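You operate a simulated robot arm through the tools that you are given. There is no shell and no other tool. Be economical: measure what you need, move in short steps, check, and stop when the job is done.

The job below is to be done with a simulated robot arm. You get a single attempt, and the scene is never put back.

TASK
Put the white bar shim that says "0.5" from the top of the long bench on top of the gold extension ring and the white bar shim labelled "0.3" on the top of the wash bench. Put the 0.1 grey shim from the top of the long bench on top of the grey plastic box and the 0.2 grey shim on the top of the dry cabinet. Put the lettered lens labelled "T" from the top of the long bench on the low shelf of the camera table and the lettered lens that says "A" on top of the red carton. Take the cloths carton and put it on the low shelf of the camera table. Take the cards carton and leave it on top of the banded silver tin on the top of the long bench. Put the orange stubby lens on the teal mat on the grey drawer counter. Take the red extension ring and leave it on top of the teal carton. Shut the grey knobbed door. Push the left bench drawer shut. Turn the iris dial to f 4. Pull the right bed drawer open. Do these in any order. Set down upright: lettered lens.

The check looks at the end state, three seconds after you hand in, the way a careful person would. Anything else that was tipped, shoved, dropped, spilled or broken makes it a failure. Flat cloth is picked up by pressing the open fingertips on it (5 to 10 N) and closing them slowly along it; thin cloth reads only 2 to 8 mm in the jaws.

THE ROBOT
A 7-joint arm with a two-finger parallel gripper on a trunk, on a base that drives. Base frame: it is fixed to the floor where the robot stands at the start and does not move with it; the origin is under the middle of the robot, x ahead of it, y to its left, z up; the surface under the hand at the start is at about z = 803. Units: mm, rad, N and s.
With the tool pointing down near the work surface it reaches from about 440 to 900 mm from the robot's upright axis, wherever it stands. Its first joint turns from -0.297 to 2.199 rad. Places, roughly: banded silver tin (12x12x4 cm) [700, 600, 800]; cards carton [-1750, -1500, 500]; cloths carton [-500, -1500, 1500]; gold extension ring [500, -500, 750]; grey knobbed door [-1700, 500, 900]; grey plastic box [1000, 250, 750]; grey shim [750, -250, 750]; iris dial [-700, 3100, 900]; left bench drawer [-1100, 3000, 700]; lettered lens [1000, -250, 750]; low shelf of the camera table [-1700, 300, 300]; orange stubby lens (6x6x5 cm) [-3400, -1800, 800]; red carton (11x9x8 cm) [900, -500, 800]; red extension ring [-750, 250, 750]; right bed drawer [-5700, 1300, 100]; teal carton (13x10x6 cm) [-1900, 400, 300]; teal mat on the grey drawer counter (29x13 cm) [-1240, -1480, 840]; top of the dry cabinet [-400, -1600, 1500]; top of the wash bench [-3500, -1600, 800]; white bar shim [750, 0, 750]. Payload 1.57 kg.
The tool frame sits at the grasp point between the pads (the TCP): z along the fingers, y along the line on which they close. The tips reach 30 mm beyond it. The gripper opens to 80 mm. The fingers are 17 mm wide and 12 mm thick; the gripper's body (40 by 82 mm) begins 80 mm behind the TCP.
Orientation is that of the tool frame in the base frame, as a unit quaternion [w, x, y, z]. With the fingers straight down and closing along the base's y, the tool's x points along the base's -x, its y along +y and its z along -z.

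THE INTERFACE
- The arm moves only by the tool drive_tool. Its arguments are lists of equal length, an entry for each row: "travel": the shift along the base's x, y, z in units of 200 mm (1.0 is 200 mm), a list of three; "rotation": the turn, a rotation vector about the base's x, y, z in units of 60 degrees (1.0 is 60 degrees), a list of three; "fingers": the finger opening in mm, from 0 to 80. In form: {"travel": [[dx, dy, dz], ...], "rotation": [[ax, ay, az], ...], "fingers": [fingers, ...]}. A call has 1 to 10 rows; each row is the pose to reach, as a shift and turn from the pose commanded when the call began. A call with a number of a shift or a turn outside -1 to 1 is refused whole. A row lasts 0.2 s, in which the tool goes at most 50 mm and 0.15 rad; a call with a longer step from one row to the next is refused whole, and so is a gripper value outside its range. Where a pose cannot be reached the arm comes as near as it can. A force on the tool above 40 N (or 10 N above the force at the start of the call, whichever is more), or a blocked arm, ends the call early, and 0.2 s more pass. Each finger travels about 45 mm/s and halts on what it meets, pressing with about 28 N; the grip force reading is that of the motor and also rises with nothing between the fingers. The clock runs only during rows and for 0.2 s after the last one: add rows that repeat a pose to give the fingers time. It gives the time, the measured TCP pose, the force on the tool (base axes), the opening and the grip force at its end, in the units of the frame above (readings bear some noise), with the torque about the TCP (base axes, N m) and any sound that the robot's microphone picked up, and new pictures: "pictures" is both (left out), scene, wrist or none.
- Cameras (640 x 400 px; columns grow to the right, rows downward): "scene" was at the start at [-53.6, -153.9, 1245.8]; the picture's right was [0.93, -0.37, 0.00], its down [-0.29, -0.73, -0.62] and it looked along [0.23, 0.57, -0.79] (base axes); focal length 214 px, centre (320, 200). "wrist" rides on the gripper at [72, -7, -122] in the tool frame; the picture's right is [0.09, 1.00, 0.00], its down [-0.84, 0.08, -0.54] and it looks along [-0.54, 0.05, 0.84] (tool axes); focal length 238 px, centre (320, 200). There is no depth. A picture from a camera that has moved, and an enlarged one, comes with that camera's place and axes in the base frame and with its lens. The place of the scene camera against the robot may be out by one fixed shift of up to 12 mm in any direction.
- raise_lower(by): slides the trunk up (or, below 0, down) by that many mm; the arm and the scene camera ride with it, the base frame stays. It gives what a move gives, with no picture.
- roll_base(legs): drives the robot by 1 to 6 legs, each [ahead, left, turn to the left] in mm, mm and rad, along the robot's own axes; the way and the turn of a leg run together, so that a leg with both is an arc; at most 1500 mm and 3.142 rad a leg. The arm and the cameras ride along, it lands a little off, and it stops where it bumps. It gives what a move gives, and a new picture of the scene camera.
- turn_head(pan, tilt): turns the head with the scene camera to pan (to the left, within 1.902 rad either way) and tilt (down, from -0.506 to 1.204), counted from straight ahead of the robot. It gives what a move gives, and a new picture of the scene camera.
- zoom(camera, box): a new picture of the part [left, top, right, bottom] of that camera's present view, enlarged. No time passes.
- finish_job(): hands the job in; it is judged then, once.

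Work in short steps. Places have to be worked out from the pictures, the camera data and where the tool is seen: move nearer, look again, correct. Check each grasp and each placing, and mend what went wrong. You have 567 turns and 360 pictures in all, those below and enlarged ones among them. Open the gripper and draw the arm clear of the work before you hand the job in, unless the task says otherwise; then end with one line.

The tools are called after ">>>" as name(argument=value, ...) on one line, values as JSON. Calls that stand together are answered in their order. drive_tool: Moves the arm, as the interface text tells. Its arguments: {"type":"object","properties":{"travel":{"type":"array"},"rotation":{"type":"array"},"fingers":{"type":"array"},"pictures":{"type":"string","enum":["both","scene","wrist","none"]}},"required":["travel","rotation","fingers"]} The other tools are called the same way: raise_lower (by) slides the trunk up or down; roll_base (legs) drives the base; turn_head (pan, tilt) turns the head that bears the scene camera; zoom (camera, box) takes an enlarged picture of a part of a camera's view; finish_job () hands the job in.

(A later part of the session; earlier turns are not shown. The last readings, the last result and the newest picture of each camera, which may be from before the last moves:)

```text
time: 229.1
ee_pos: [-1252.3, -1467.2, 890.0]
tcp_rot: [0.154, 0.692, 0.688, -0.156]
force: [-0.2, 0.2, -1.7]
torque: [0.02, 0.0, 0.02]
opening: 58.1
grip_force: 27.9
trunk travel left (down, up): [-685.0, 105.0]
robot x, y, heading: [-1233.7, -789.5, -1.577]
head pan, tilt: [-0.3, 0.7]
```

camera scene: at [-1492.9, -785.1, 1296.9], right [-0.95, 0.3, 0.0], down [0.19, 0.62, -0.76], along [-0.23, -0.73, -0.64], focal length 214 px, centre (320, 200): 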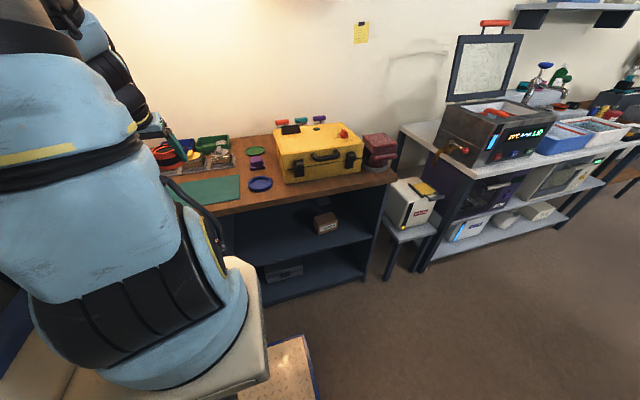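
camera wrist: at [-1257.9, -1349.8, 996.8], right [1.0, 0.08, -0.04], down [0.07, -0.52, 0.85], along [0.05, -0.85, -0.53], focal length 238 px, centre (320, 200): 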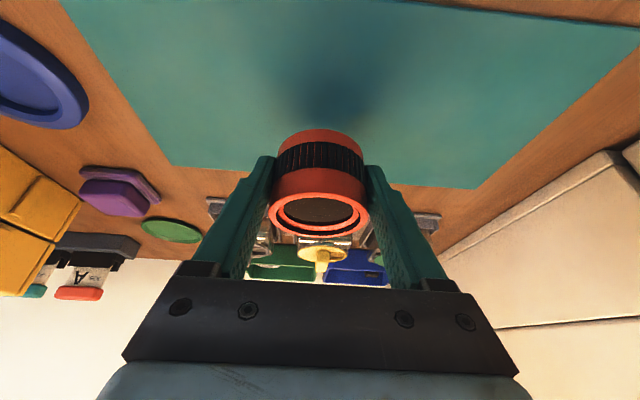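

>>> drive_tool(travel=[[0, 0, -0.015], [0, 0, -0.03], [0, 0, -0.045], [0, 0, -0.055]], rotation=[[0, 0, 0], [0, 0, 0], [0, 0, 0], [0, 0, 0]], fingers=[40, 40, 40, 40], pictures="wrist")

```text
time: 230.1
ee_pos: [-1250.7, -1466.9, 880.2]
tcp_rot: [0.155, 0.691, 0.689, -0.156]
force: [-0.6, 0.1, -1.4]
torque: [0.03, -0.01, -0.01]
opening: 58.6
grip_force: 28.4
trunk travel left (down, up): [-685.0, 105.0]
robot x, y, heading: [-1237.2, -788.5, -1.572]
head pan, tilt: [-0.3, 0.7]
camera wrist: at [-1257.6, -1350.1, 958.6], right [1.0, 0.08, -0.04], down [0.08, -0.52, 0.85], along [0.05, -0.85, -0.53], focal length 238 px, centre (320, 200)
```

wrist: 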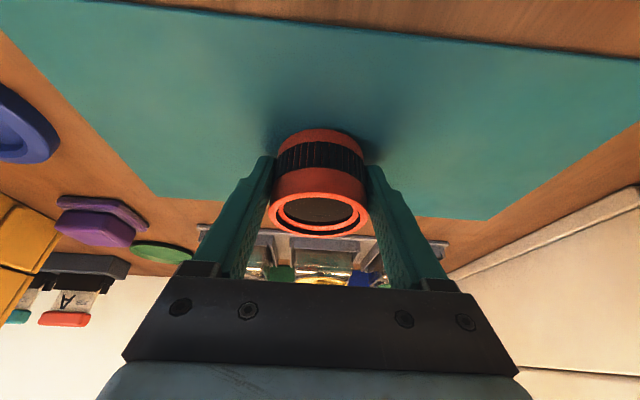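

Nearly down. I continue in 2 mm steps.

>>> drive_tool(travel=[[0, 0, -0.01], [0, 0, -0.02], [0, 0, -0.03], [0, 0, -0.04], [0, 0, -0.05]], rotation=[[0, 0, 0], [0, 0, 0], [0, 0, 0], [0, 0, 0], [0, 0, 0]], fingers=[40, 40, 40, 40, 40], pictures="none")

```text
time: 231.2
ee_pos: [-1250.9, -1468.2, 873.2]
tcp_rot: [0.159, 0.689, 0.689, -0.158]
force: [-2.7, 13.6, 24.0]
torque: [0.43, -0.08, 0.17]
opening: 58.3
grip_force: 27.4
trunk travel left (down, up): [-685.0, 105.0]
robot x, y, heading: [-1238.6, -790.1, -1.573]
head pan, tilt: [-0.3, 0.7]
stopped in row 5: the force on the tool passed its limit at 44 N (the readings are from after the stop); the commanded pose is now the measured one
```

Contact at z ≈ 874. I ease up 2 mm and release, then rise along the tool axis.

>>> drive_tool(travel=[[0, 0, 0.01], [0, 0, 0.01], [0, 0, 0.01], [0, 0, 0.01]], rotation=[[0, 0, 0], [0, 0, 0], [0, 0, 0], [0, 0, 0]], fingers=[62, 70, 80, 80], pictures="none")

>>> drive_tool(travel=[[0, 0.05, 0.15], [0, 0.15, 0.35], [0, 0.25, 0.55], [0, 0.35, 0.75]], rotation=[[0, 0, 0], [0, 0, 0], [0, 0, 0], [0, 0, 0]], fingers=[80, 80, 80, 80], pictures="wrist")

```text
time: 232.2
ee_pos: [-1251.5, -1469.2, 875.1]
tcp_rot: [0.157, 0.691, 0.688, -0.158]
force: [-1.6, 0.2, 0.8]
torque: [-0.01, -0.06, -0.02]
opening: 79.7
grip_force: 0.0
trunk travel left (down, up): [-685.0, 105.0]
robot x, y, heading: [-1236.8, -790.3, -1.573]
head pan, tilt: [-0.3, 0.7]
```

```text
time: 233.2
ee_pos: [-1251.1, -1400.0, 1024.9]
tcp_rot: [0.157, 0.691, 0.688, -0.158]
force: [-0.4, -0.8, 0.8]
torque: [0.01, 0.01, 0.0]
opening: 80.3
grip_force: 0.0
trunk travel left (down, up): [-685.0, 105.0]
robot x, y, heading: [-1237.4, -787.3, -1.572]
head pan, tilt: [-0.3, 0.7]
camera wrist: at [-1257.9, -1282.7, 1103.5], right [1.0, 0.08, -0.04], down [0.08, -0.52, 0.85], along [0.05, -0.85, -0.52], focal length 238 px, centre (320, 200)
```

wrist: 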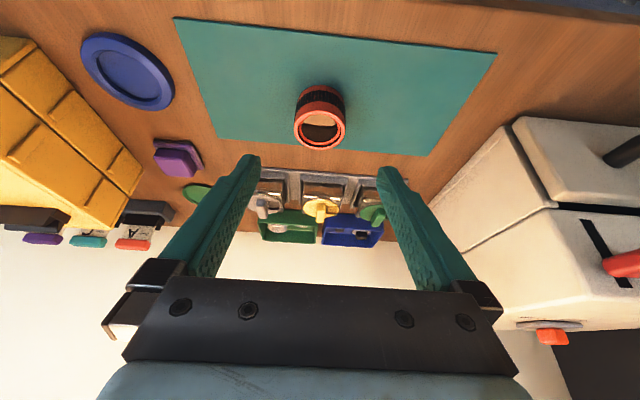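

The orange lens stands on the mat. Next the cards carton in the open shelf: I back off a bit, shift right, and lower the trunk to look in.

>>> roll_base(legs=[[-130, 0, 0], [0, -280, 0]])

>>> raise_lower(by=-400)

>>> turn_head(pan=-0.05, tilt=0.4)

```text
time: 236.1
ee_pos: [-1532.0, -1269.4, 1025.4]
tcp_rot: [0.156, 0.692, 0.687, -0.158]
force: [0.1, -0.1, -0.4]
torque: [-0.01, 0.01, -0.03]
opening: 79.9
grip_force: 0.0
trunk travel left (down, up): [-685.0, 105.0]
robot x, y, heading: [-1514.4, -659.3, -1.573]
head pan, tilt: [-0.3, 0.7]
camera scene: at [-1771.5, -652.5, 1296.9], right [-0.95, 0.3, 0.0], down [0.19, 0.61, -0.76], along [-0.23, -0.73, -0.64], focal length 214 px, centre (320, 200)
```

scene: 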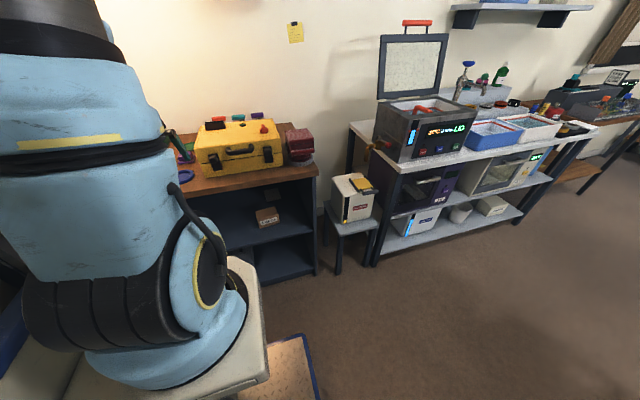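

```text
time: 239.9
ee_pos: [-1531.4, -1268.4, 626.3]
tcp_rot: [0.157, 0.692, 0.687, -0.157]
force: [0.6, 0.5, -1.2]
torque: [0.0, -0.01, 0.0]
opening: 80.2
grip_force: 0.1
trunk travel left (down, up): [-285.0, 505.0]
robot x, y, heading: [-1515.8, -661.5, -1.581]
head pan, tilt: [-0.3, 0.7]
```

```text
time: 240.7
ee_pos: [-1532.0, -1268.7, 625.4]
tcp_rot: [0.157, 0.692, 0.687, -0.158]
force: [-0.1, 0.3, 0.2]
torque: [0.01, -0.01, -0.03]
opening: 80.1
grip_force: 0.1
trunk travel left (down, up): [-285.0, 505.0]
robot x, y, heading: [-1514.4, -657.4, -1.574]
head pan, tilt: [-0.051, 0.4]
camera scene: at [-1751.2, -663.9, 923.7], right [-1.0, 0.06, 0.0], down [0.02, 0.39, -0.92], along [-0.05, -0.92, -0.39], focal length 214 px, centre (320, 200)
```

scene: 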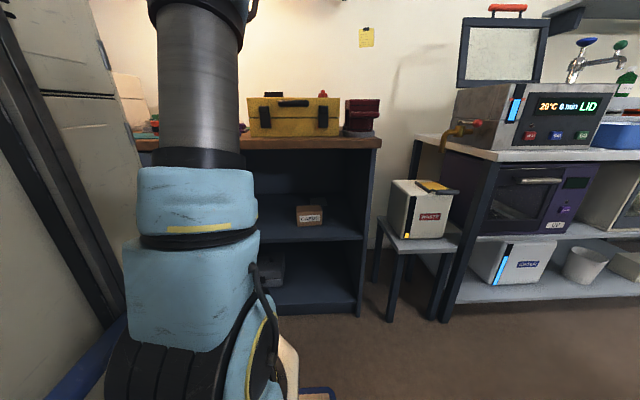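

>>> zoom(camera="scene", box=[240, 120, 400, 320])

```text
2.00 times, centred on (320, 220) of scene
camera zoom: at [-1751.2, -663.9, 923.7], right [-1.0, 0.06, 0.0], down [0.02, 0.39, -0.92], along [-0.05, -0.92, -0.39], focal length 429 px, centre (320, 160)
```

zoom: 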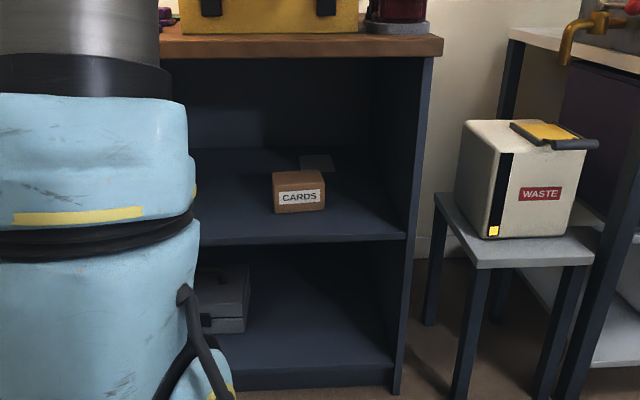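

The CARDS carton is about 100 x 75 x 46 mm at (-1745, -1424) on a shelf at z ≈ 511, with only ≈ 310 mm headroom. I will reach in with the hand leaning sideways, closing front-to-back. First I retract, level and yaw the hand in free space.

>>> drive_tool(travel=[[0, 0.2, 0], [0, 0.4, 0], [0, 0.5, 0], [0, 0.5, 0]], rotation=[[0.14, 0, 0], [0.28, 0, 0], [0.42, 0, 0], [0.43, 0, 0]], fingers=[80, 80, 80, 80], pictures="none")

>>> drive_tool(travel=[[0, 0, 0], [0, 0, 0], [0, 0, 0], [0, 0, 0], [0, 0, 0], [0, 0, 0], [0, 0, 0]], rotation=[[0, 0, -0.14], [0, 0, -0.28], [0, 0, -0.42], [0, 0, -0.56], [0, 0, -0.7], [0, 0, -0.84], [0, 0, -0.98]], fingers=[80, 80, 80, 80, 80, 80, 80], pictures="none")

>>> drive_tool(travel=[[0, 0, 0], [0, 0, 0], [0, 0, 0], [0, 0, 0]], rotation=[[0, 0, -0.14], [0, 0, -0.28], [0, 0, -0.42], [0, 0, -0.52]], fingers=[80, 80, 80, 80], pictures="scene")

```text
time: 241.7
ee_pos: [-1531.7, -1166.9, 625.7]
tcp_rot: [-0.002, 0.709, 0.706, 0.0]
force: [-0.2, 1.0, 0.1]
torque: [0.01, 0.0, -0.03]
opening: 80.1
grip_force: 0.0
trunk travel left (down, up): [-285.0, 505.0]
robot x, y, heading: [-1516.9, -656.9, -1.572]
head pan, tilt: [-0.051, 0.4]
```

```text
time: 243.3
ee_pos: [-1531.9, -1170.3, 625.1]
tcp_rot: [-0.001, 0.964, 0.266, 0.0]
force: [0.3, 0.3, -0.2]
torque: [-0.01, -0.03, -0.02]
opening: 79.8
grip_force: 0.1
trunk travel left (down, up): [-285.0, 505.0]
robot x, y, heading: [-1515.3, -655.5, -1.572]
head pan, tilt: [-0.051, 0.4]
```

```text
time: 244.3
ee_pos: [-1532.8, -1168.2, 625.1]
tcp_rot: [-0.001, 1.0, -0.004, 0.001]
force: [-0.4, -0.6, -0.8]
torque: [0.02, 0.01, 0.0]
opening: 80.1
grip_force: 0.1
trunk travel left (down, up): [-285.0, 505.0]
robot x, y, heading: [-1513.8, -656.3, -1.58]
head pan, tilt: [-0.051, 0.4]
camera scene: at [-1751.1, -663.9, 923.8], right [-1.0, 0.06, 0.0], down [0.02, 0.39, -0.92], along [-0.05, -0.92, -0.39], focal length 214 px, centre (320, 200)
```

scene: 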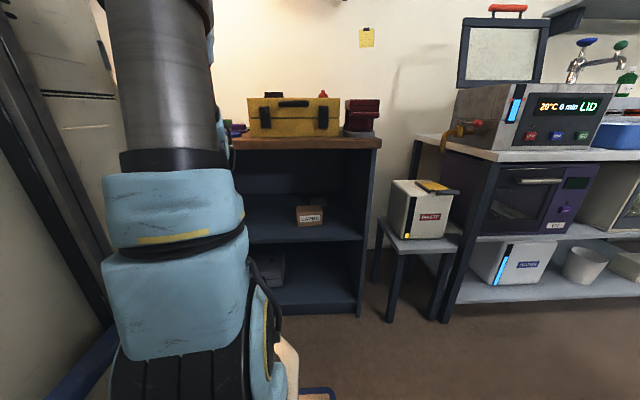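

Yaw is right. I position for a flat, stretched arm: back 90 mm, right 90 mm, trunk down 100 mm.

>>> roll_base(legs=[[-90, -95, 0.005]])

>>> raise_lower(by=-100)

>>> drive_tool(travel=[[0, 0, 0], [0, 0, 0.1], [0, 0, 0.15], [0, 0, 0.15], [0, 0, 0.15]], rotation=[[0, 0.14, 0], [0, 0.28, 0], [0, 0.42, 0], [0, 0.56, 0], [0, 0.67, 0]], fingers=[80, 80, 80, 80, 80], pictures="both")

```text
time: 245.6
ee_pos: [-1625.1, -1076.8, 624.4]
tcp_rot: [-0.001, 1.0, -0.002, 0.001]
force: [0.6, 0.0, 0.2]
torque: [0.02, 0.03, 0.01]
opening: 80.1
grip_force: 0.0
trunk travel left (down, up): [-285.0, 505.0]
robot x, y, heading: [-1607.2, -565.4, -1.574]
head pan, tilt: [-0.051, 0.4]
camera scene: at [-1844.8, -573.2, 923.8], right [-1.0, 0.05, 0.0], down [0.02, 0.39, -0.92], along [-0.05, -0.92, -0.39], focal length 214 px, centre (320, 200)
```

scene: 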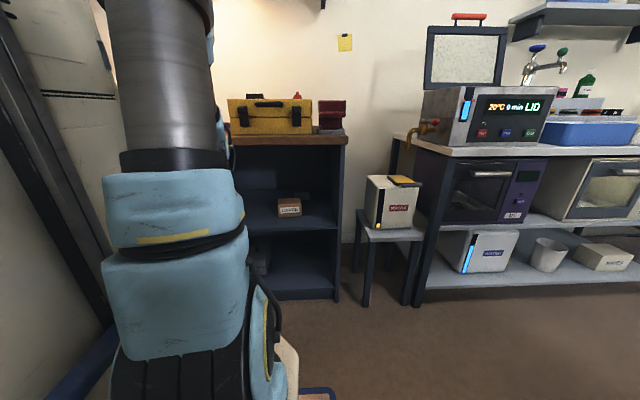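

```text
time: 246.9
ee_pos: [-1625.5, -1077.1, 525.1]
tcp_rot: [-0.001, 1.0, -0.002, 0.001]
force: [0.2, 0.2, -0.6]
torque: [0.01, 0.03, -0.01]
opening: 80.1
grip_force: 0.1
trunk travel left (down, up): [-185.0, 605.0]
robot x, y, heading: [-1609.2, -567.0, -1.579]
head pan, tilt: [-0.051, 0.4]
```

```text
time: 248.1
ee_pos: [-1628.6, -1079.9, 555.4]
tcp_rot: [-0.001, 0.939, -0.007, -0.343]
force: [0.0, 0.3, 0.5]
torque: [0.0, 0.03, 0.0]
opening: 79.7
grip_force: 0.2
trunk travel left (down, up): [-185.0, 605.0]
robot x, y, heading: [-1610.8, -566.9, -1.571]
head pan, tilt: [-0.051, 0.4]
camera scene: at [-1847.3, -573.6, 823.7], right [-1.0, 0.05, 0.0], down [0.02, 0.39, -0.92], along [-0.05, -0.92, -0.39], focal length 214 px, centre (320, 200)
camera wrist: at [-1495.8, -1074.5, 602.9], right [0.06, -1.0, -0.06], down [-0.29, -0.07, 0.95], along [-0.95, -0.04, -0.3], focal length 238 px, centre (320, 200)
```

scene: 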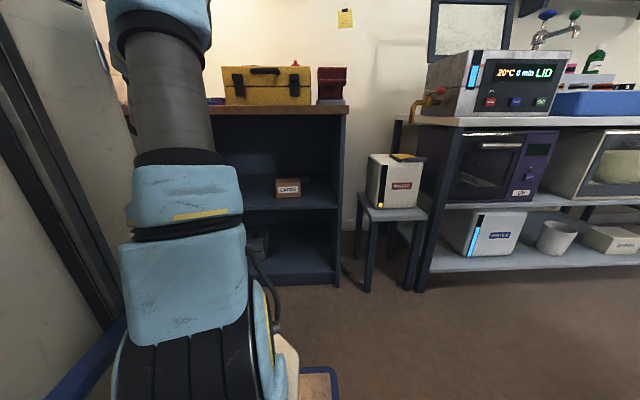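
wrist: 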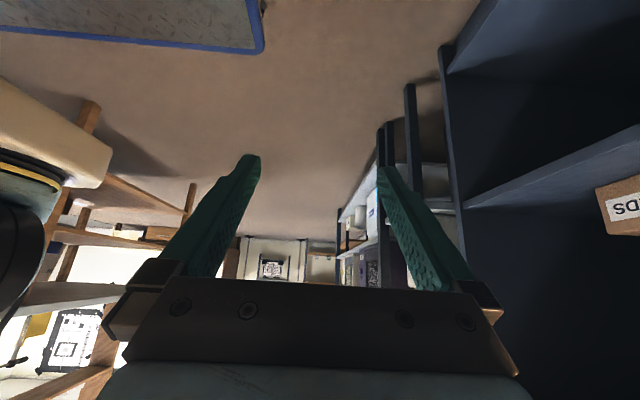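

The lean works and the carton shows at the right. I extend toward the shelf at x ≈ -1645, first to y ≈ -1240.

>>> drive_tool(travel=[[-0.05, -0.2, 0], [-0.08, -0.4, 0], [-0.08, -0.6, 0], [-0.08, -0.8, 0]], rotation=[[0, 0, 0], [0, 0, 0], [0, 0, 0], [0, 0, 0]], fingers=[80, 80, 80, 80], pictures="both")

```text
time: 249.1
ee_pos: [-1642.0, -1236.2, 556.4]
tcp_rot: [0.0, 0.939, -0.001, -0.343]
force: [-0.3, -0.2, 0.3]
torque: [0.01, 0.02, 0.01]
opening: 80.1
grip_force: 0.1
trunk travel left (down, up): [-185.0, 605.0]
robot x, y, heading: [-1608.5, -567.5, -1.574]
head pan, tilt: [-0.051, 0.4]
camera scene: at [-1844.8, -573.1, 823.8], right [-1.0, 0.05, 0.0], down [0.02, 0.39, -0.92], along [-0.05, -0.92, -0.39], focal length 214 px, centre (320, 200)
camera wrist: at [-1508.6, -1230.3, 602.8], right [0.07, -1.0, -0.06], down [-0.29, -0.08, 0.95], along [-0.95, -0.05, -0.29], focal length 238 px, centre (320, 200)
```

scene: 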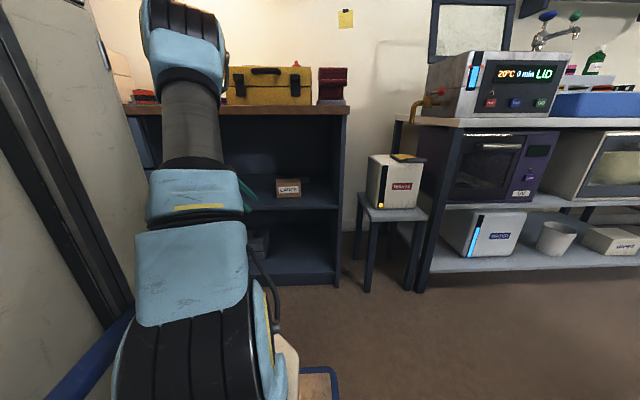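
wrist: 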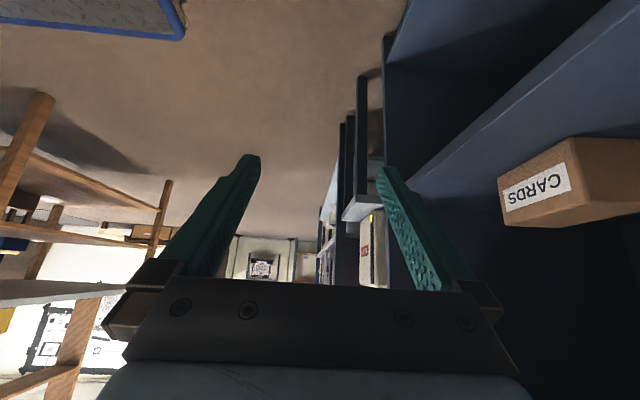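

The elbow is rather high; I pull back 80 mm, lower the trunk another 80 mm, and re-raise the hand so the forearm is flatter.

>>> drive_tool(travel=[[0, 0.2, 0], [0, 0.4, 0]], rotation=[[0, 0, 0], [0, 0, 0]], fingers=[80, 80], pictures="none")

>>> raise_lower(by=-80)

>>> drive_tool(travel=[[0, 0, 0.2], [0, 0, 0.37]], rotation=[[0, 0, 0], [0, 0, 0]], fingers=[80, 80], pictures="none")

```text
time: 249.7
ee_pos: [-1643.8, -1158.9, 556.1]
tcp_rot: [-0.001, 0.939, -0.003, -0.343]
force: [0.3, -0.1, 0.6]
torque: [0.0, 0.01, 0.02]
opening: 79.8
grip_force: 0.0
trunk travel left (down, up): [-185.0, 605.0]
robot x, y, heading: [-1606.3, -568.2, -1.571]
head pan, tilt: [-0.051, 0.4]
```

```text
time: 250.9
ee_pos: [-1644.2, -1159.1, 475.7]
tcp_rot: [0.0, 0.939, -0.002, -0.343]
force: [0.1, -0.8, -0.6]
torque: [0.03, -0.01, -0.03]
opening: 80.0
grip_force: 0.0
trunk travel left (down, up): [-105.0, 685.0]
robot x, y, heading: [-1609.3, -565.1, -1.573]
head pan, tilt: [-0.051, 0.4]
```

```text
time: 251.5
ee_pos: [-1642.8, -1157.7, 549.3]
tcp_rot: [-0.001, 0.939, -0.002, -0.343]
force: [0.7, 0.6, 0.5]
torque: [-0.01, -0.02, 0.01]
opening: 80.1
grip_force: 0.0
trunk travel left (down, up): [-105.0, 685.0]
robot x, y, heading: [-1611.0, -567.7, -1.574]
head pan, tilt: [-0.051, 0.4]
```

Re-triangulating with both views: the shelf is at z ≈ 462, carton front at y ≈ -1485, x from -1695 to -1805. I drive 80 mm ahead and look again.

>>> roll_base(legs=[[80, 0, 0]])

>>> drive_tool(travel=[[0.05, -0.2, 0], [0.05, -0.3, 0]], rotation=[[0, 0, 0], [0, 0, 0]], fingers=[80, 80], pictures="both")

```text
time: 252.5
ee_pos: [-1643.0, -1238.1, 548.9]
tcp_rot: [0.0, 0.94, -0.002, -0.342]
force: [-0.6, -0.1, 0.4]
torque: [0.01, -0.02, 0.01]
opening: 80.0
grip_force: 0.0
trunk travel left (down, up): [-105.0, 685.0]
robot x, y, heading: [-1608.7, -649.1, -1.573]
head pan, tilt: [-0.051, 0.4]
camera scene: at [-1845.1, -652.7, 743.8], right [-1.0, 0.05, 0.0], down [0.02, 0.39, -0.92], along [-0.05, -0.92, -0.39], focal length 214 px, centre (320, 200)
```

scene: 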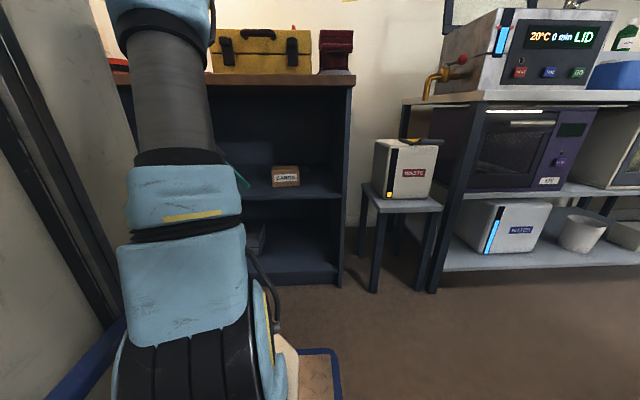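

```text
time: 253.1
ee_pos: [-1632.9, -1297.7, 549.8]
tcp_rot: [-0.001, 0.939, -0.003, -0.343]
force: [0.3, 0.5, -0.3]
torque: [0.02, 0.02, 0.02]
opening: 80.0
grip_force: 0.1
trunk travel left (down, up): [-105.0, 685.0]
robot x, y, heading: [-1611.7, -648.8, -1.577]
head pan, tilt: [-0.051, 0.4]
camera scene: at [-1845.1, -652.7, 743.8], right [-1.0, 0.05, 0.0], down [0.02, 0.39, -0.92], along [-0.05, -0.92, -0.39], focal length 214 px, centre (320, 200)
camera wrist: at [-1499.9, -1291.9, 596.6], right [0.07, -1.0, -0.06], down [-0.29, -0.08, 0.95], along [-0.95, -0.05, -0.29], focal length 238 px, centre (320, 200)
```

scene: 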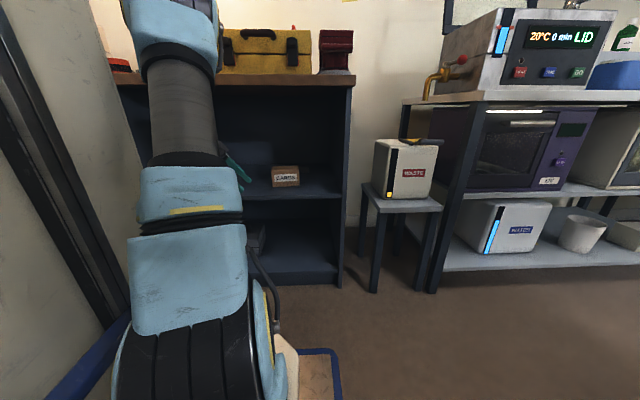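
wrist: 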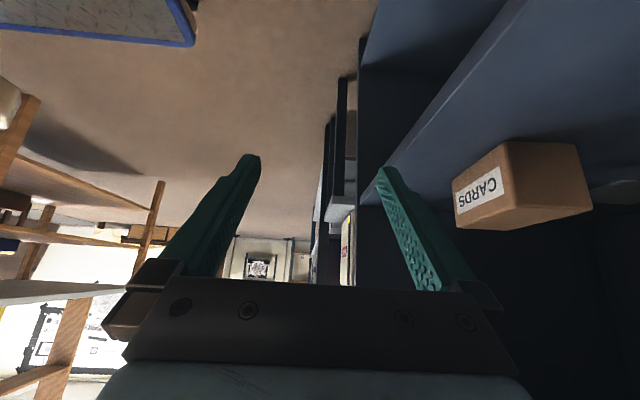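

Consistent: carton centre about (-1745, -1525), 108 x 64 mm, yaw +6.5°. I extend into the shelf beside its +x end, first to y ≈ -1410.

>>> drive_tool(travel=[[0, -0.2, -0.05], [0, -0.4, -0.1], [0, -0.57, -0.12]], rotation=[[0, 0, 0.05], [0, 0, 0.108], [0, 0, 0.108]], fingers=[80, 80, 80], pictures="both")

```text
time: 253.9
ee_pos: [-1631.2, -1412.8, 525.9]
tcp_rot: [0.019, 0.938, 0.05, -0.343]
force: [0.1, -0.2, -0.2]
torque: [0.01, 0.01, 0.0]
opening: 79.9
grip_force: 0.1
trunk travel left (down, up): [-105.0, 685.0]
robot x, y, heading: [-1609.9, -648.2, -1.574]
head pan, tilt: [-0.051, 0.4]
camera scene: at [-1845.1, -652.7, 743.8], right [-1.0, 0.05, 0.0], down [0.02, 0.39, -0.92], along [-0.05, -0.92, -0.39], focal length 214 px, centre (320, 200)
camera wrist: at [-1499.7, -1390.2, 573.2], right [0.18, -0.98, -0.06], down [-0.28, -0.11, 0.95], along [-0.94, -0.15, -0.29], focal length 238 px, centre (320, 200)
```

scene: 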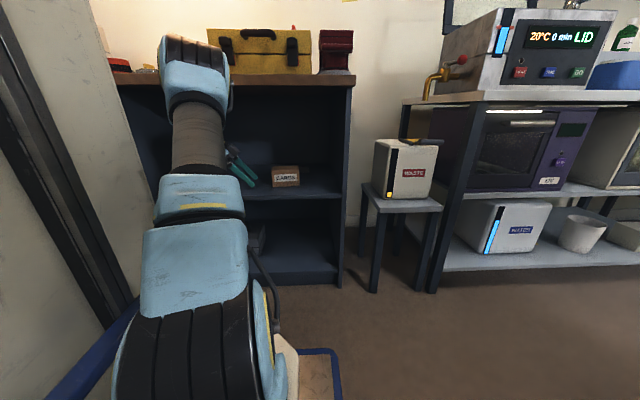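
wrist: 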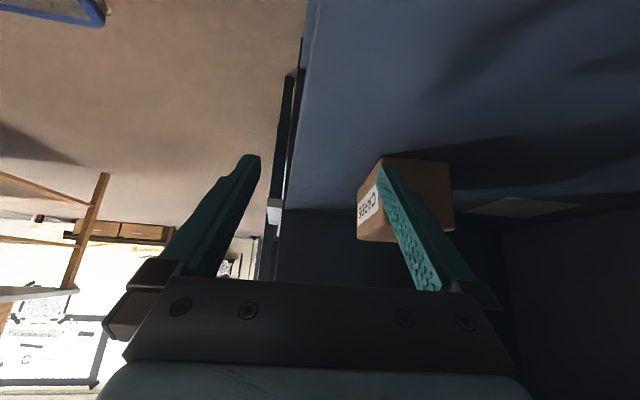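

All clear so far. I continue in to y ≈ -1512 and z ≈ 505.

>>> drive_tool(travel=[[0, -0.15, 0], [0, -0.3, -0.05], [0, -0.42, -0.1], [0, -0.5, -0.1]], rotation=[[0, 0, 0], [0, 0, 0], [0, 0, 0], [0, 0, 0]], fingers=[80, 80, 80, 80], pictures="both")

```text
time: 254.9
ee_pos: [-1632.9, -1512.2, 503.5]
tcp_rot: [0.019, 0.938, 0.051, -0.342]
force: [-0.1, -0.2, 0.4]
torque: [0.02, -0.02, -0.01]
opening: 80.0
grip_force: 0.1
trunk travel left (down, up): [-105.0, 685.0]
robot x, y, heading: [-1606.6, -648.2, -1.574]
head pan, tilt: [-0.051, 0.4]
camera scene: at [-1845.1, -652.7, 743.8], right [-1.0, 0.05, 0.0], down [0.02, 0.39, -0.92], along [-0.05, -0.92, -0.39], focal length 214 px, centre (320, 200)
camera wrist: at [-1500.9, -1490.9, 551.6], right [0.18, -0.98, -0.06], down [-0.28, -0.11, 0.95], along [-0.94, -0.15, -0.3], focal length 238 px, centre (320, 200)
```

scene: 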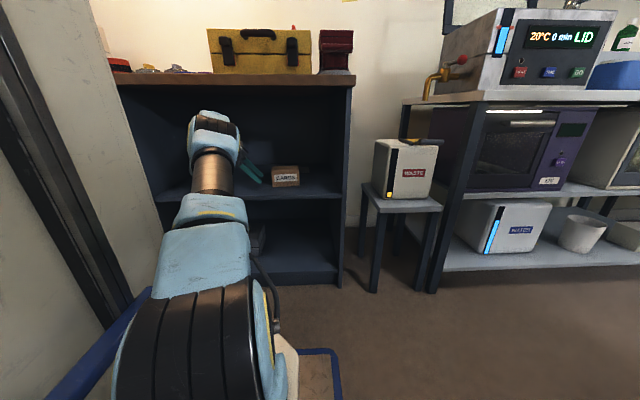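
wrist: 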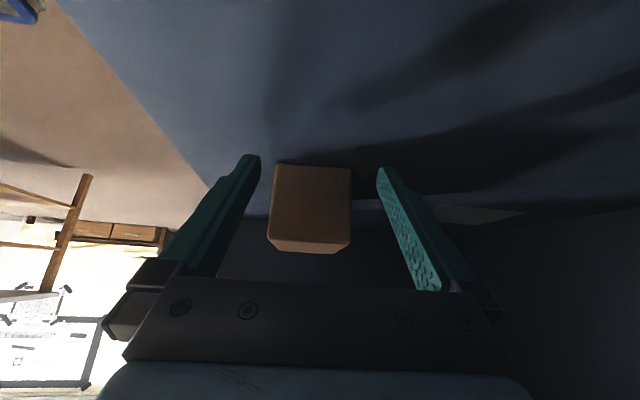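

Aligned with the carton's end. I slide along its axis to straddle it.

>>> drive_tool(travel=[[-0.15, -0.015, 0], [-0.3, -0.032, 0], [-0.42, -0.045, 0], [-0.54, -0.058, 0]], rotation=[[0, 0, 0], [0, 0, 0], [0, 0, 0], [0, 0, 0]], fingers=[80, 80, 80, 80], pictures="wrist")

```text
time: 255.9
ee_pos: [-1740.9, -1524.2, 508.4]
tcp_rot: [0.019, 0.938, 0.051, -0.342]
force: [-1.2, -0.2, -0.8]
torque: [0.0, -0.01, -0.02]
opening: 80.2
grip_force: 0.0
trunk travel left (down, up): [-105.0, 685.0]
robot x, y, heading: [-1609.0, -645.5, -1.571]
head pan, tilt: [-0.051, 0.4]
camera wrist: at [-1609.7, -1503.1, 554.2], right [0.18, -0.98, -0.06], down [-0.28, -0.11, 0.95], along [-0.94, -0.15, -0.3], focal length 238 px, centre (320, 200)
```

wrist: 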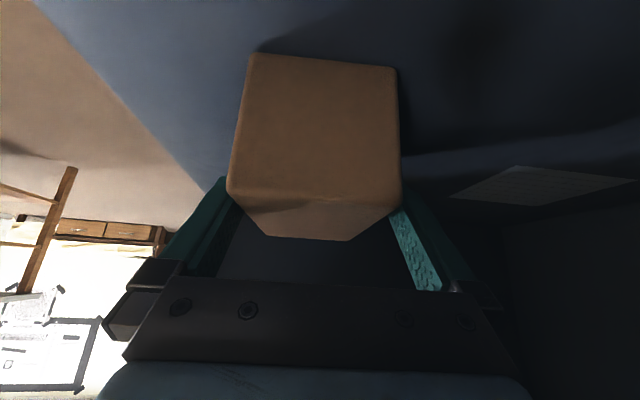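

Carton is between the fingers; close and lift 20 mm.

>>> drive_tool(travel=[[0, 0, 0], [0, 0, 0], [0, 0, 0], [0, 0, 0], [0, 0, 0.05], [0, 0, 0.1]], rotation=[[0, 0, 0], [0, 0, 0], [0, 0, 0], [0, 0, 0], [0, 0, 0], [0, 0, 0]], fingers=[70, 60, 50, 45, 45, 45], pictures="wrist")

```text
time: 257.3
ee_pos: [-1741.8, -1523.5, 526.1]
tcp_rot: [0.019, 0.938, 0.051, -0.344]
force: [0.3, 0.1, -0.9]
torque: [0.03, 0.03, -0.02]
opening: 69.4
grip_force: 28.5
trunk travel left (down, up): [-105.0, 685.0]
robot x, y, heading: [-1609.1, -649.8, -1.574]
head pan, tilt: [-0.051, 0.4]
camera wrist: at [-1609.2, -1502.6, 573.8], right [0.18, -0.98, -0.06], down [-0.28, -0.11, 0.95], along [-0.94, -0.15, -0.29], focal length 238 px, centre (320, 200)
```

wrist: 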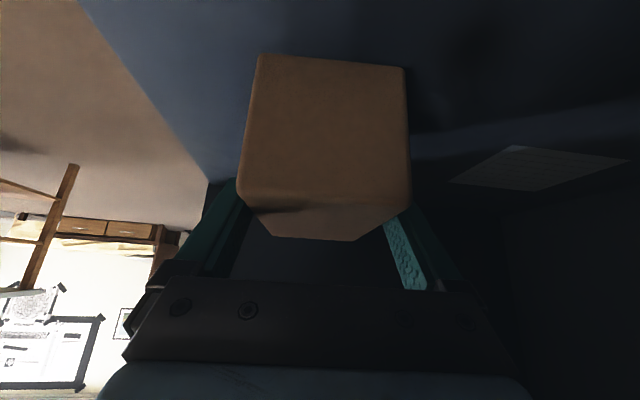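

Held (69 mm). I withdraw straight out of the shelf.

>>> drive_tool(travel=[[0, 0.2, 0.02], [0, 0.4, 0.02], [0, 0.6, 0.02], [0, 0.8, 0.02], [0, 1.0, 0.02]], rotation=[[0, 0, 0], [0, 0, 0], [0, 0, 0], [0, 0, 0], [0, 0, 0]], fingers=[45, 45, 45, 45, 45], pictures="scene")

>>> drive_tool(travel=[[0.1, 0.2, 0], [0.2, 0.4, 0], [0.3, 0.6, 0], [0.4, 0.75, 0], [0.5, 0.8, 0]], rotation=[[0, 0, 0], [0, 0, 0], [0, 0, 0], [0, 0, 0], [0, 0, 0]], fingers=[45, 45, 45, 45, 45], pictures="none")

```text
time: 258.5
ee_pos: [-1739.1, -1322.5, 529.8]
tcp_rot: [0.019, 0.938, 0.051, -0.342]
force: [0.1, 0.3, -1.1]
torque: [-0.03, 0.01, -0.01]
opening: 69.9
grip_force: 27.7
trunk travel left (down, up): [-105.0, 685.0]
robot x, y, heading: [-1610.4, -645.7, -1.575]
head pan, tilt: [-0.051, 0.4]
camera scene: at [-1845.1, -652.9, 743.7], right [-1.0, 0.05, 0.0], down [0.02, 0.39, -0.92], along [-0.05, -0.92, -0.39], focal length 214 px, centre (320, 200)
```

scene: 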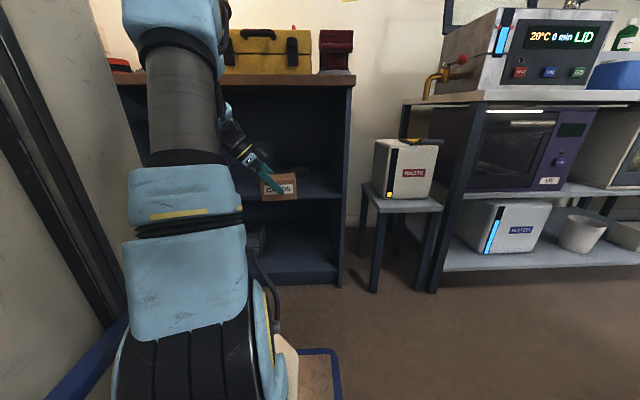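

```text
time: 259.7
ee_pos: [-1656.1, -1167.6, 526.9]
tcp_rot: [0.011, 0.939, 0.032, -0.342]
force: [-0.7, 0.3, -0.4]
torque: [-0.01, 0.0, 0.04]
opening: 69.7
grip_force: 27.9
trunk travel left (down, up): [-105.0, 685.0]
robot x, y, heading: [-1608.7, -645.4, -1.58]
head pan, tilt: [-0.051, 0.4]
```

Clear of the counter. I raise the trunk for travel height (two steps).

>>> raise_lower(by=400)

>>> raise_lower(by=150)

>>> roll_base(legs=[[75, 0, 0.008], [0, 1390, 0]])

```text
time: 263.6
ee_pos: [-1652.6, -1170.2, 922.7]
tcp_rot: [0.009, 0.938, 0.043, -0.343]
force: [0.5, -0.1, -0.6]
torque: [0.0, 0.01, 0.03]
opening: 70.1
grip_force: 27.8
trunk travel left (down, up): [-505.0, 285.0]
robot x, y, heading: [-1608.1, -648.5, -1.577]
head pan, tilt: [-0.051, 0.4]
```

```text
time: 265.3
ee_pos: [-1651.2, -1170.0, 1074.0]
tcp_rot: [0.01, 0.939, 0.043, -0.341]
force: [-0.3, -0.7, -1.5]
torque: [-0.01, -0.04, -0.01]
opening: 69.8
grip_force: 28.0
trunk travel left (down, up): [-655.0, 135.0]
robot x, y, heading: [-1609.4, -648.4, -1.574]
head pan, tilt: [-0.051, 0.4]
```

```text
time: 273.0
ee_pos: [-253.0, -1263.1, 1074.9]
tcp_rot: [0.008, 0.94, 0.03, -0.341]
force: [-0.1, -0.1, -1.9]
torque: [0.01, -0.03, 0.02]
opening: 69.8
grip_force: 27.8
trunk travel left (down, up): [-655.0, 135.0]
robot x, y, heading: [-192.3, -740.9, -1.6]
head pan, tilt: [-0.051, 0.4]
camera scene: at [-438.4, -747.1, 1292.4], right [-1.0, 0.08, -0.01], down [0.04, 0.39, -0.92], along [-0.07, -0.92, -0.39], focal length 214 px, centre (320, 200)
```

scene: 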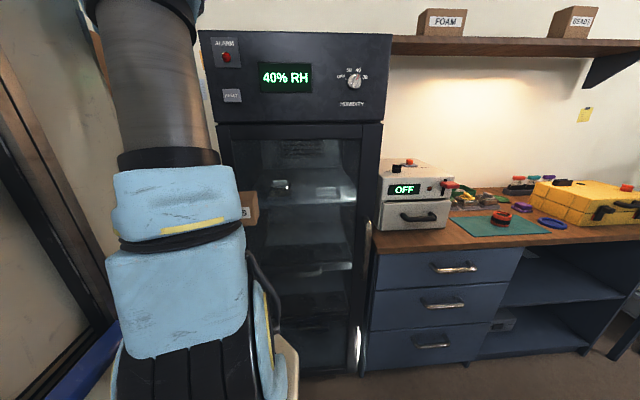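

Now I turn to face +x, go ahead to x ≈ 0, and slide north along the bench (with a check on the heading first).

>>> roll_base(legs=[[0, 0, 1.598], [190, 0, 0]])

```text
time: 278.3
ee_pos: [512.2, -815.4, 1076.3]
tcp_rot: [0.245, 0.651, 0.677, -0.24]
force: [-0.1, 0.3, -1.4]
torque: [0.01, -0.01, 0.01]
opening: 69.7
grip_force: 27.8
trunk travel left (down, up): [-655.0, 135.0]
robot x, y, heading: [-5.0, -751.3, -0.04]
head pan, tilt: [-0.051, 0.4]
camera scene: at [-0.8, -983.5, 1292.8], right [-0.09, -1.0, 0.0], down [-0.39, 0.04, -0.92], along [0.92, -0.09, -0.39], focal length 214 px, centre (320, 200)
```

scene: 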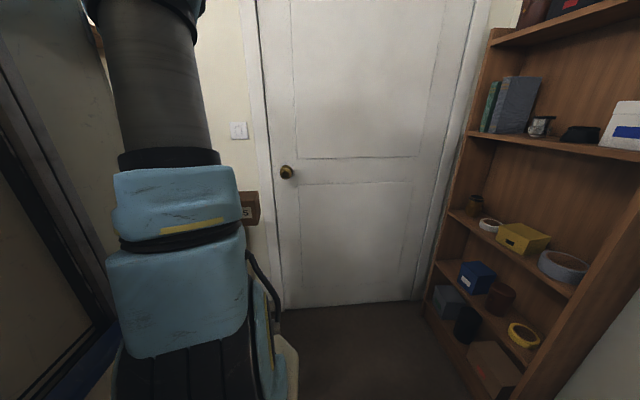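

Heading is off by -0.04; I correct it and slide north in two stretches.

>>> roll_base(legs=[[-10, 0, 0.04], [0, 640, 0]])

```text
time: 282.3
ee_pos: [507.6, -157.5, 1075.5]
tcp_rot: [0.25, 0.639, 0.688, -0.236]
force: [0.4, -0.7, -2.0]
torque: [0.0, 0.0, 0.01]
opening: 69.6
grip_force: 27.6
trunk travel left (down, up): [-655.0, 135.0]
robot x, y, heading: [-14.0, -109.5, -0.003]
head pan, tilt: [-0.051, 0.4]
camera scene: at [0.4, -342.1, 1293.0], right [-0.05, -1.0, 0.0], down [-0.39, 0.02, -0.92], along [0.92, -0.05, -0.39], focal length 214 px, centre (320, 200)
```

scene: 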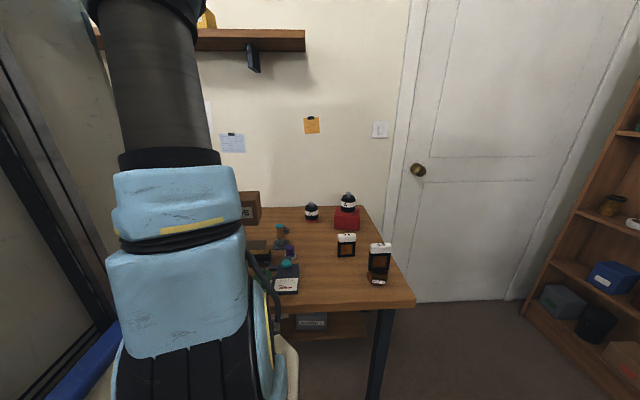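

Good, heading straight. I continue north 620 mm.

>>> roll_base(legs=[[0, 620, 0.003]])

>>> drive_tool(travel=[[0, 0, 0], [0, 0, 0]], rotation=[[0, 0, 0], [0, 0, 0]], fingers=[45, 45], pictures="wrist")

```text
time: 285.7
ee_pos: [511.5, 438.4, 1075.9]
tcp_rot: [0.249, 0.641, 0.686, -0.236]
force: [0.7, -0.9, -2.0]
torque: [0.06, -0.01, 0.01]
opening: 69.7
grip_force: 27.7
trunk travel left (down, up): [-655.0, 135.0]
robot x, y, heading: [-12.8, 492.6, -0.006]
head pan, tilt: [-0.051, 0.4]
camera scene: at [2.0, 256.9, 1293.1], right [-0.06, -1.0, 0.0], down [-0.39, 0.03, -0.92], along [0.92, -0.05, -0.39], focal length 214 px, centre (320, 200)
```

scene: 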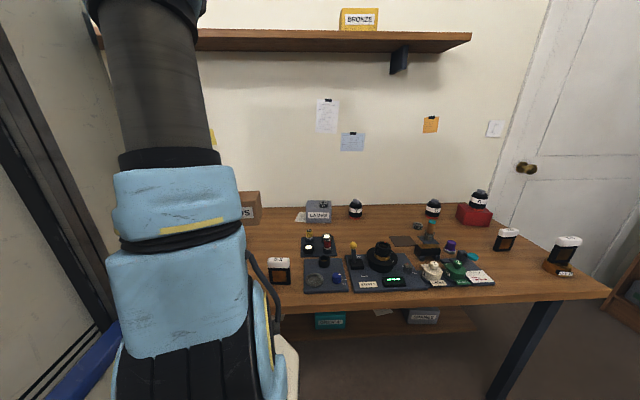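

```text
time: 286.3
ee_pos: [510.4, 437.9, 1076.5]
tcp_rot: [0.25, 0.642, 0.685, -0.237]
force: [0.0, 0.7, -1.8]
torque: [0.02, -0.01, 0.02]
opening: 69.6
grip_force: 27.6
trunk travel left (down, up): [-655.0, 135.0]
robot x, y, heading: [-13.1, 492.6, -0.003]
head pan, tilt: [-0.051, 0.4]
camera wrist: at [496.0, 571.5, 1122.7], right [0.99, 0.13, -0.06], down [0.1, -0.28, 0.95], along [0.11, -0.95, -0.29], focal length 238 px, centre (320, 200)
```

wrist: 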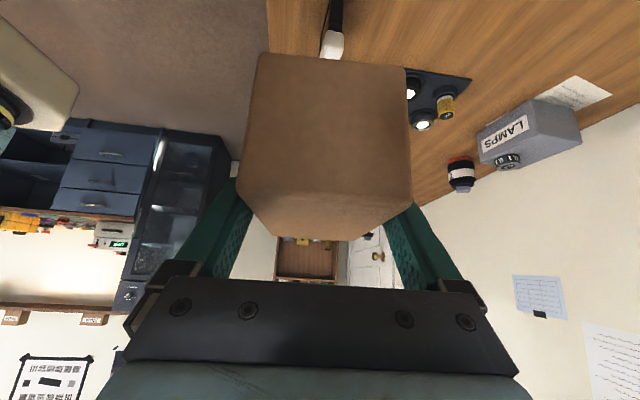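

I need an exact tin position: it should be near (732, 545). I move the hand to larger y so that its camera looks back at the tin.

>>> drive_tool(travel=[[0.1, 0.2, 0], [0.2, 0.4, 0], [0.3, 0.6, 0], [0.4, 0.8, 0], [0.5, 1.0, 0]], rotation=[[0, 0, 0], [0, 0, 0], [0, 0, 0], [0, 0, 0], [0, 0, 0]], fingers=[45, 45, 45, 45, 45], pictures="wrist")

```text
time: 287.5
ee_pos: [609.3, 642.8, 1077.1]
tcp_rot: [0.251, 0.642, 0.684, -0.237]
force: [-0.6, -0.6, -1.3]
torque: [0.04, -0.05, 0.08]
opening: 69.6
grip_force: 27.9
trunk travel left (down, up): [-655.0, 135.0]
robot x, y, heading: [-10.7, 490.8, -0.008]
head pan, tilt: [-0.051, 0.4]
camera wrist: at [593.0, 776.2, 1123.8], right [0.99, 0.13, -0.06], down [0.1, -0.28, 0.95], along [0.11, -0.95, -0.29], focal length 238 px, centre (320, 200)
```

wrist: 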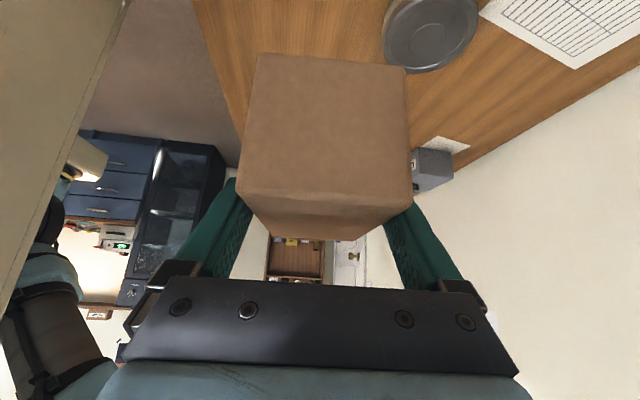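

>>> zoom(camera="wrist", box=[360, 0, 500, 90])

```text
4.44 times, centred on (430, 45) of wrist
camera zoom: at [593.0, 776.2, 1123.8], right [0.99, 0.13, -0.06], down [0.1, -0.28, 0.95], along [0.11, -0.95, -0.29], focal length 1059 px, centre (-169, 889)
```

zoom: 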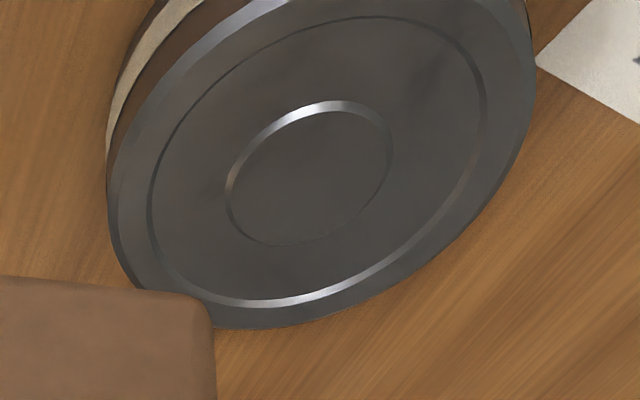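

Tin's top centre is about (738, 570), z ≈ 835-843. I bring the carton above it and lower to z ≈ 915.

>>> drive_tool(travel=[[0.2, -0.1, 0], [0.4, -0.2, 0], [0.6, -0.3, -0.05], [0.645, -0.345, -0.25], [0.645, -0.345, -0.45], [0.645, -0.345, -0.65], [0.645, -0.345, -0.78]], rotation=[[0, 0, 0], [0, 0, 0], [0, 0, 0], [0, 0, 0], [0, 0, 0], [0, 0, 0], [0, 0, 0]], fingers=[45, 45, 45, 45, 45, 45, 45], pictures="both")

```text
time: 289.1
ee_pos: [737.4, 574.4, 922.3]
tcp_rot: [0.252, 0.642, 0.685, -0.236]
force: [-1.2, 1.0, -0.9]
torque: [0.03, -0.01, -0.03]
opening: 69.8
grip_force: 27.9
trunk travel left (down, up): [-655.0, 135.0]
robot x, y, heading: [-8.3, 489.9, -0.009]
head pan, tilt: [-0.051, 0.4]
camera scene: at [-1.4, 260.3, 1293.8], right [-0.06, -1.0, 0.0], down [-0.39, 0.02, -0.92], along [0.92, -0.05, -0.39], focal length 214 px, centre (320, 200)
camera wrist: at [722.7, 706.5, 968.3], right [0.99, 0.13, -0.06], down [0.1, -0.28, 0.96], along [0.11, -0.95, -0.29], focal length 238 px, centre (320, 200)
```

scene: 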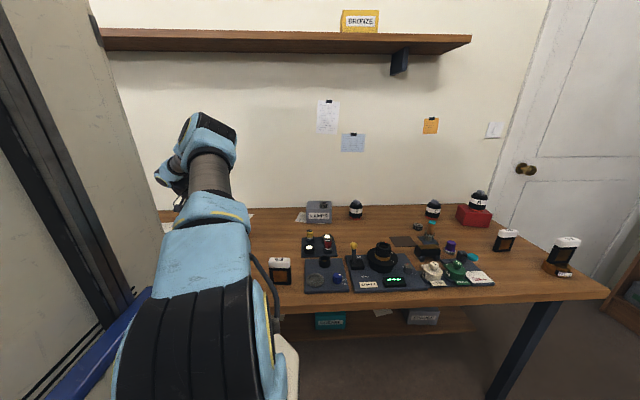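
wrist: 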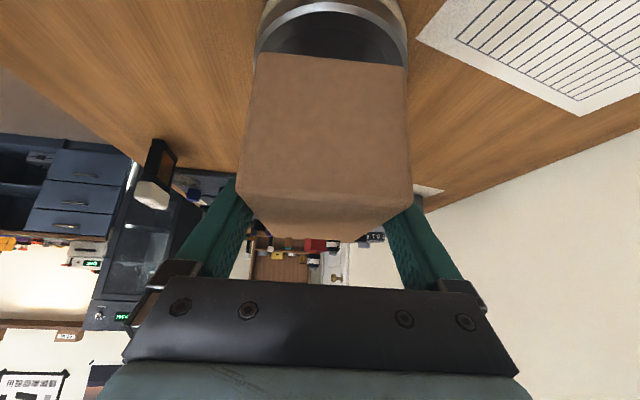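

Laterally aligned; tin centre seems at y ≈ 562. I shift -8 mm in y and lower.

>>> drive_tool(travel=[[0, -0.04, -0.08], [0, -0.04, -0.13], [0, -0.04, -0.15]], rotation=[[0, 0, 0], [0, 0, 0], [0, 0, 0]], fingers=[45, 45, 45], pictures="none")

```text
time: 289.9
ee_pos: [738.1, 566.3, 893.0]
tcp_rot: [0.252, 0.642, 0.685, -0.237]
force: [0.1, 0.4, -1.7]
torque: [0.03, 0.03, 0.01]
opening: 69.5
grip_force: 28.0
trunk travel left (down, up): [-655.0, 135.0]
robot x, y, heading: [-13.3, 490.1, -0.009]
head pan, tilt: [-0.051, 0.4]
```

>>> drive_tool(travel=[[0, 0, -0.01], [0, 0, -0.02], [0, 0, -0.03], [0, 0, -0.035]], rotation=[[0, 0, 0], [0, 0, 0], [0, 0, 0], [0, 0, 0]], fingers=[45, 45, 45, 45], pictures="wrist")

```text
time: 290.9
ee_pos: [738.5, 565.8, 884.9]
tcp_rot: [0.252, 0.642, 0.685, -0.237]
force: [-1.3, 0.8, 3.6]
torque: [0.27, -0.07, 0.04]
opening: 69.8
grip_force: 27.6
trunk travel left (down, up): [-655.0, 135.0]
robot x, y, heading: [-11.4, 489.9, -0.006]
head pan, tilt: [-0.051, 0.4]
camera wrist: at [722.3, 698.5, 931.7], right [0.99, 0.13, -0.06], down [0.1, -0.28, 0.96], along [0.11, -0.95, -0.29], focal length 238 px, centre (320, 200)
```

wrist: 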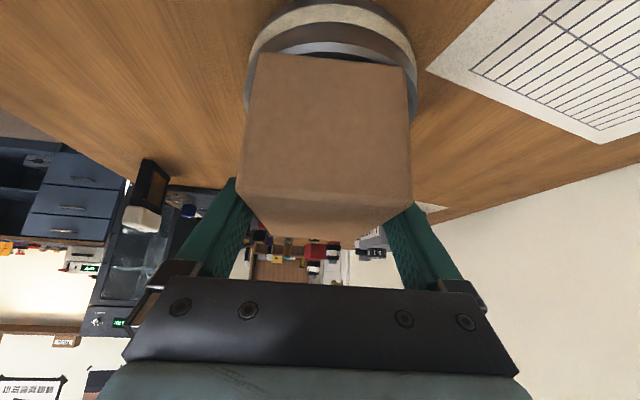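

Light contact; carton lies on the lid. I lower 2 mm and release, then withdraw along the tool axis (+y, up).

>>> drive_tool(travel=[[0, 0, -0.01], [0, 0, -0.01], [0, 0, -0.01], [0, 0, -0.01], [0, 0, -0.01]], rotation=[[0, 0, 0], [0, 0, 0], [0, 0, 0], [0, 0, 0], [0, 0, 0]], fingers=[45, 72, 80, 80, 80], pictures="none")

>>> drive_tool(travel=[[-0.01, 0.1, 0.12], [-0.02, 0.23, 0.27], [-0.03, 0.36, 0.42], [-0.03, 0.46, 0.6], [-0.03, 0.5, 0.8]], rotation=[[0, 0, 0], [0, 0, 0], [0, 0, 0], [0, 0, 0], [0, 0, 0]], fingers=[80, 80, 80, 80, 80], pictures="wrist")

```text
time: 292.1
ee_pos: [737.3, 564.7, 883.0]
tcp_rot: [0.251, 0.642, 0.685, -0.236]
force: [0.2, 0.5, 0.4]
torque: [-0.04, 0.0, 0.0]
opening: 80.0
grip_force: 0.1
trunk travel left (down, up): [-655.0, 135.0]
robot x, y, heading: [-12.1, 489.1, -0.005]
head pan, tilt: [-0.051, 0.4]
```

```text
time: 293.3
ee_pos: [715.1, 633.0, 1034.7]
tcp_rot: [0.25, 0.642, 0.685, -0.236]
force: [0.1, 0.1, -0.6]
torque: [-0.04, 0.02, -0.02]
opening: 79.9
grip_force: 0.1
out of reach, approached as far as the arm can: row 4, 5
trunk travel left (down, up): [-655.0, 135.0]
robot x, y, heading: [-11.3, 490.0, -0.002]
head pan, tilt: [-0.051, 0.4]
camera wrist: at [699.3, 766.2, 1080.3], right [0.99, 0.13, -0.06], down [0.1, -0.28, 0.95], along [0.11, -0.95, -0.29], focal length 238 px, centre (320, 200)
```

wrist: 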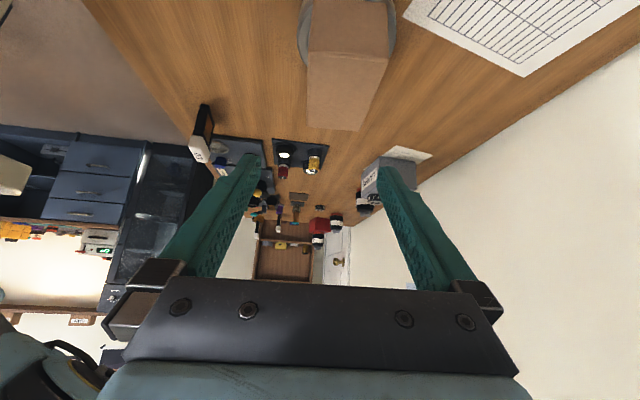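

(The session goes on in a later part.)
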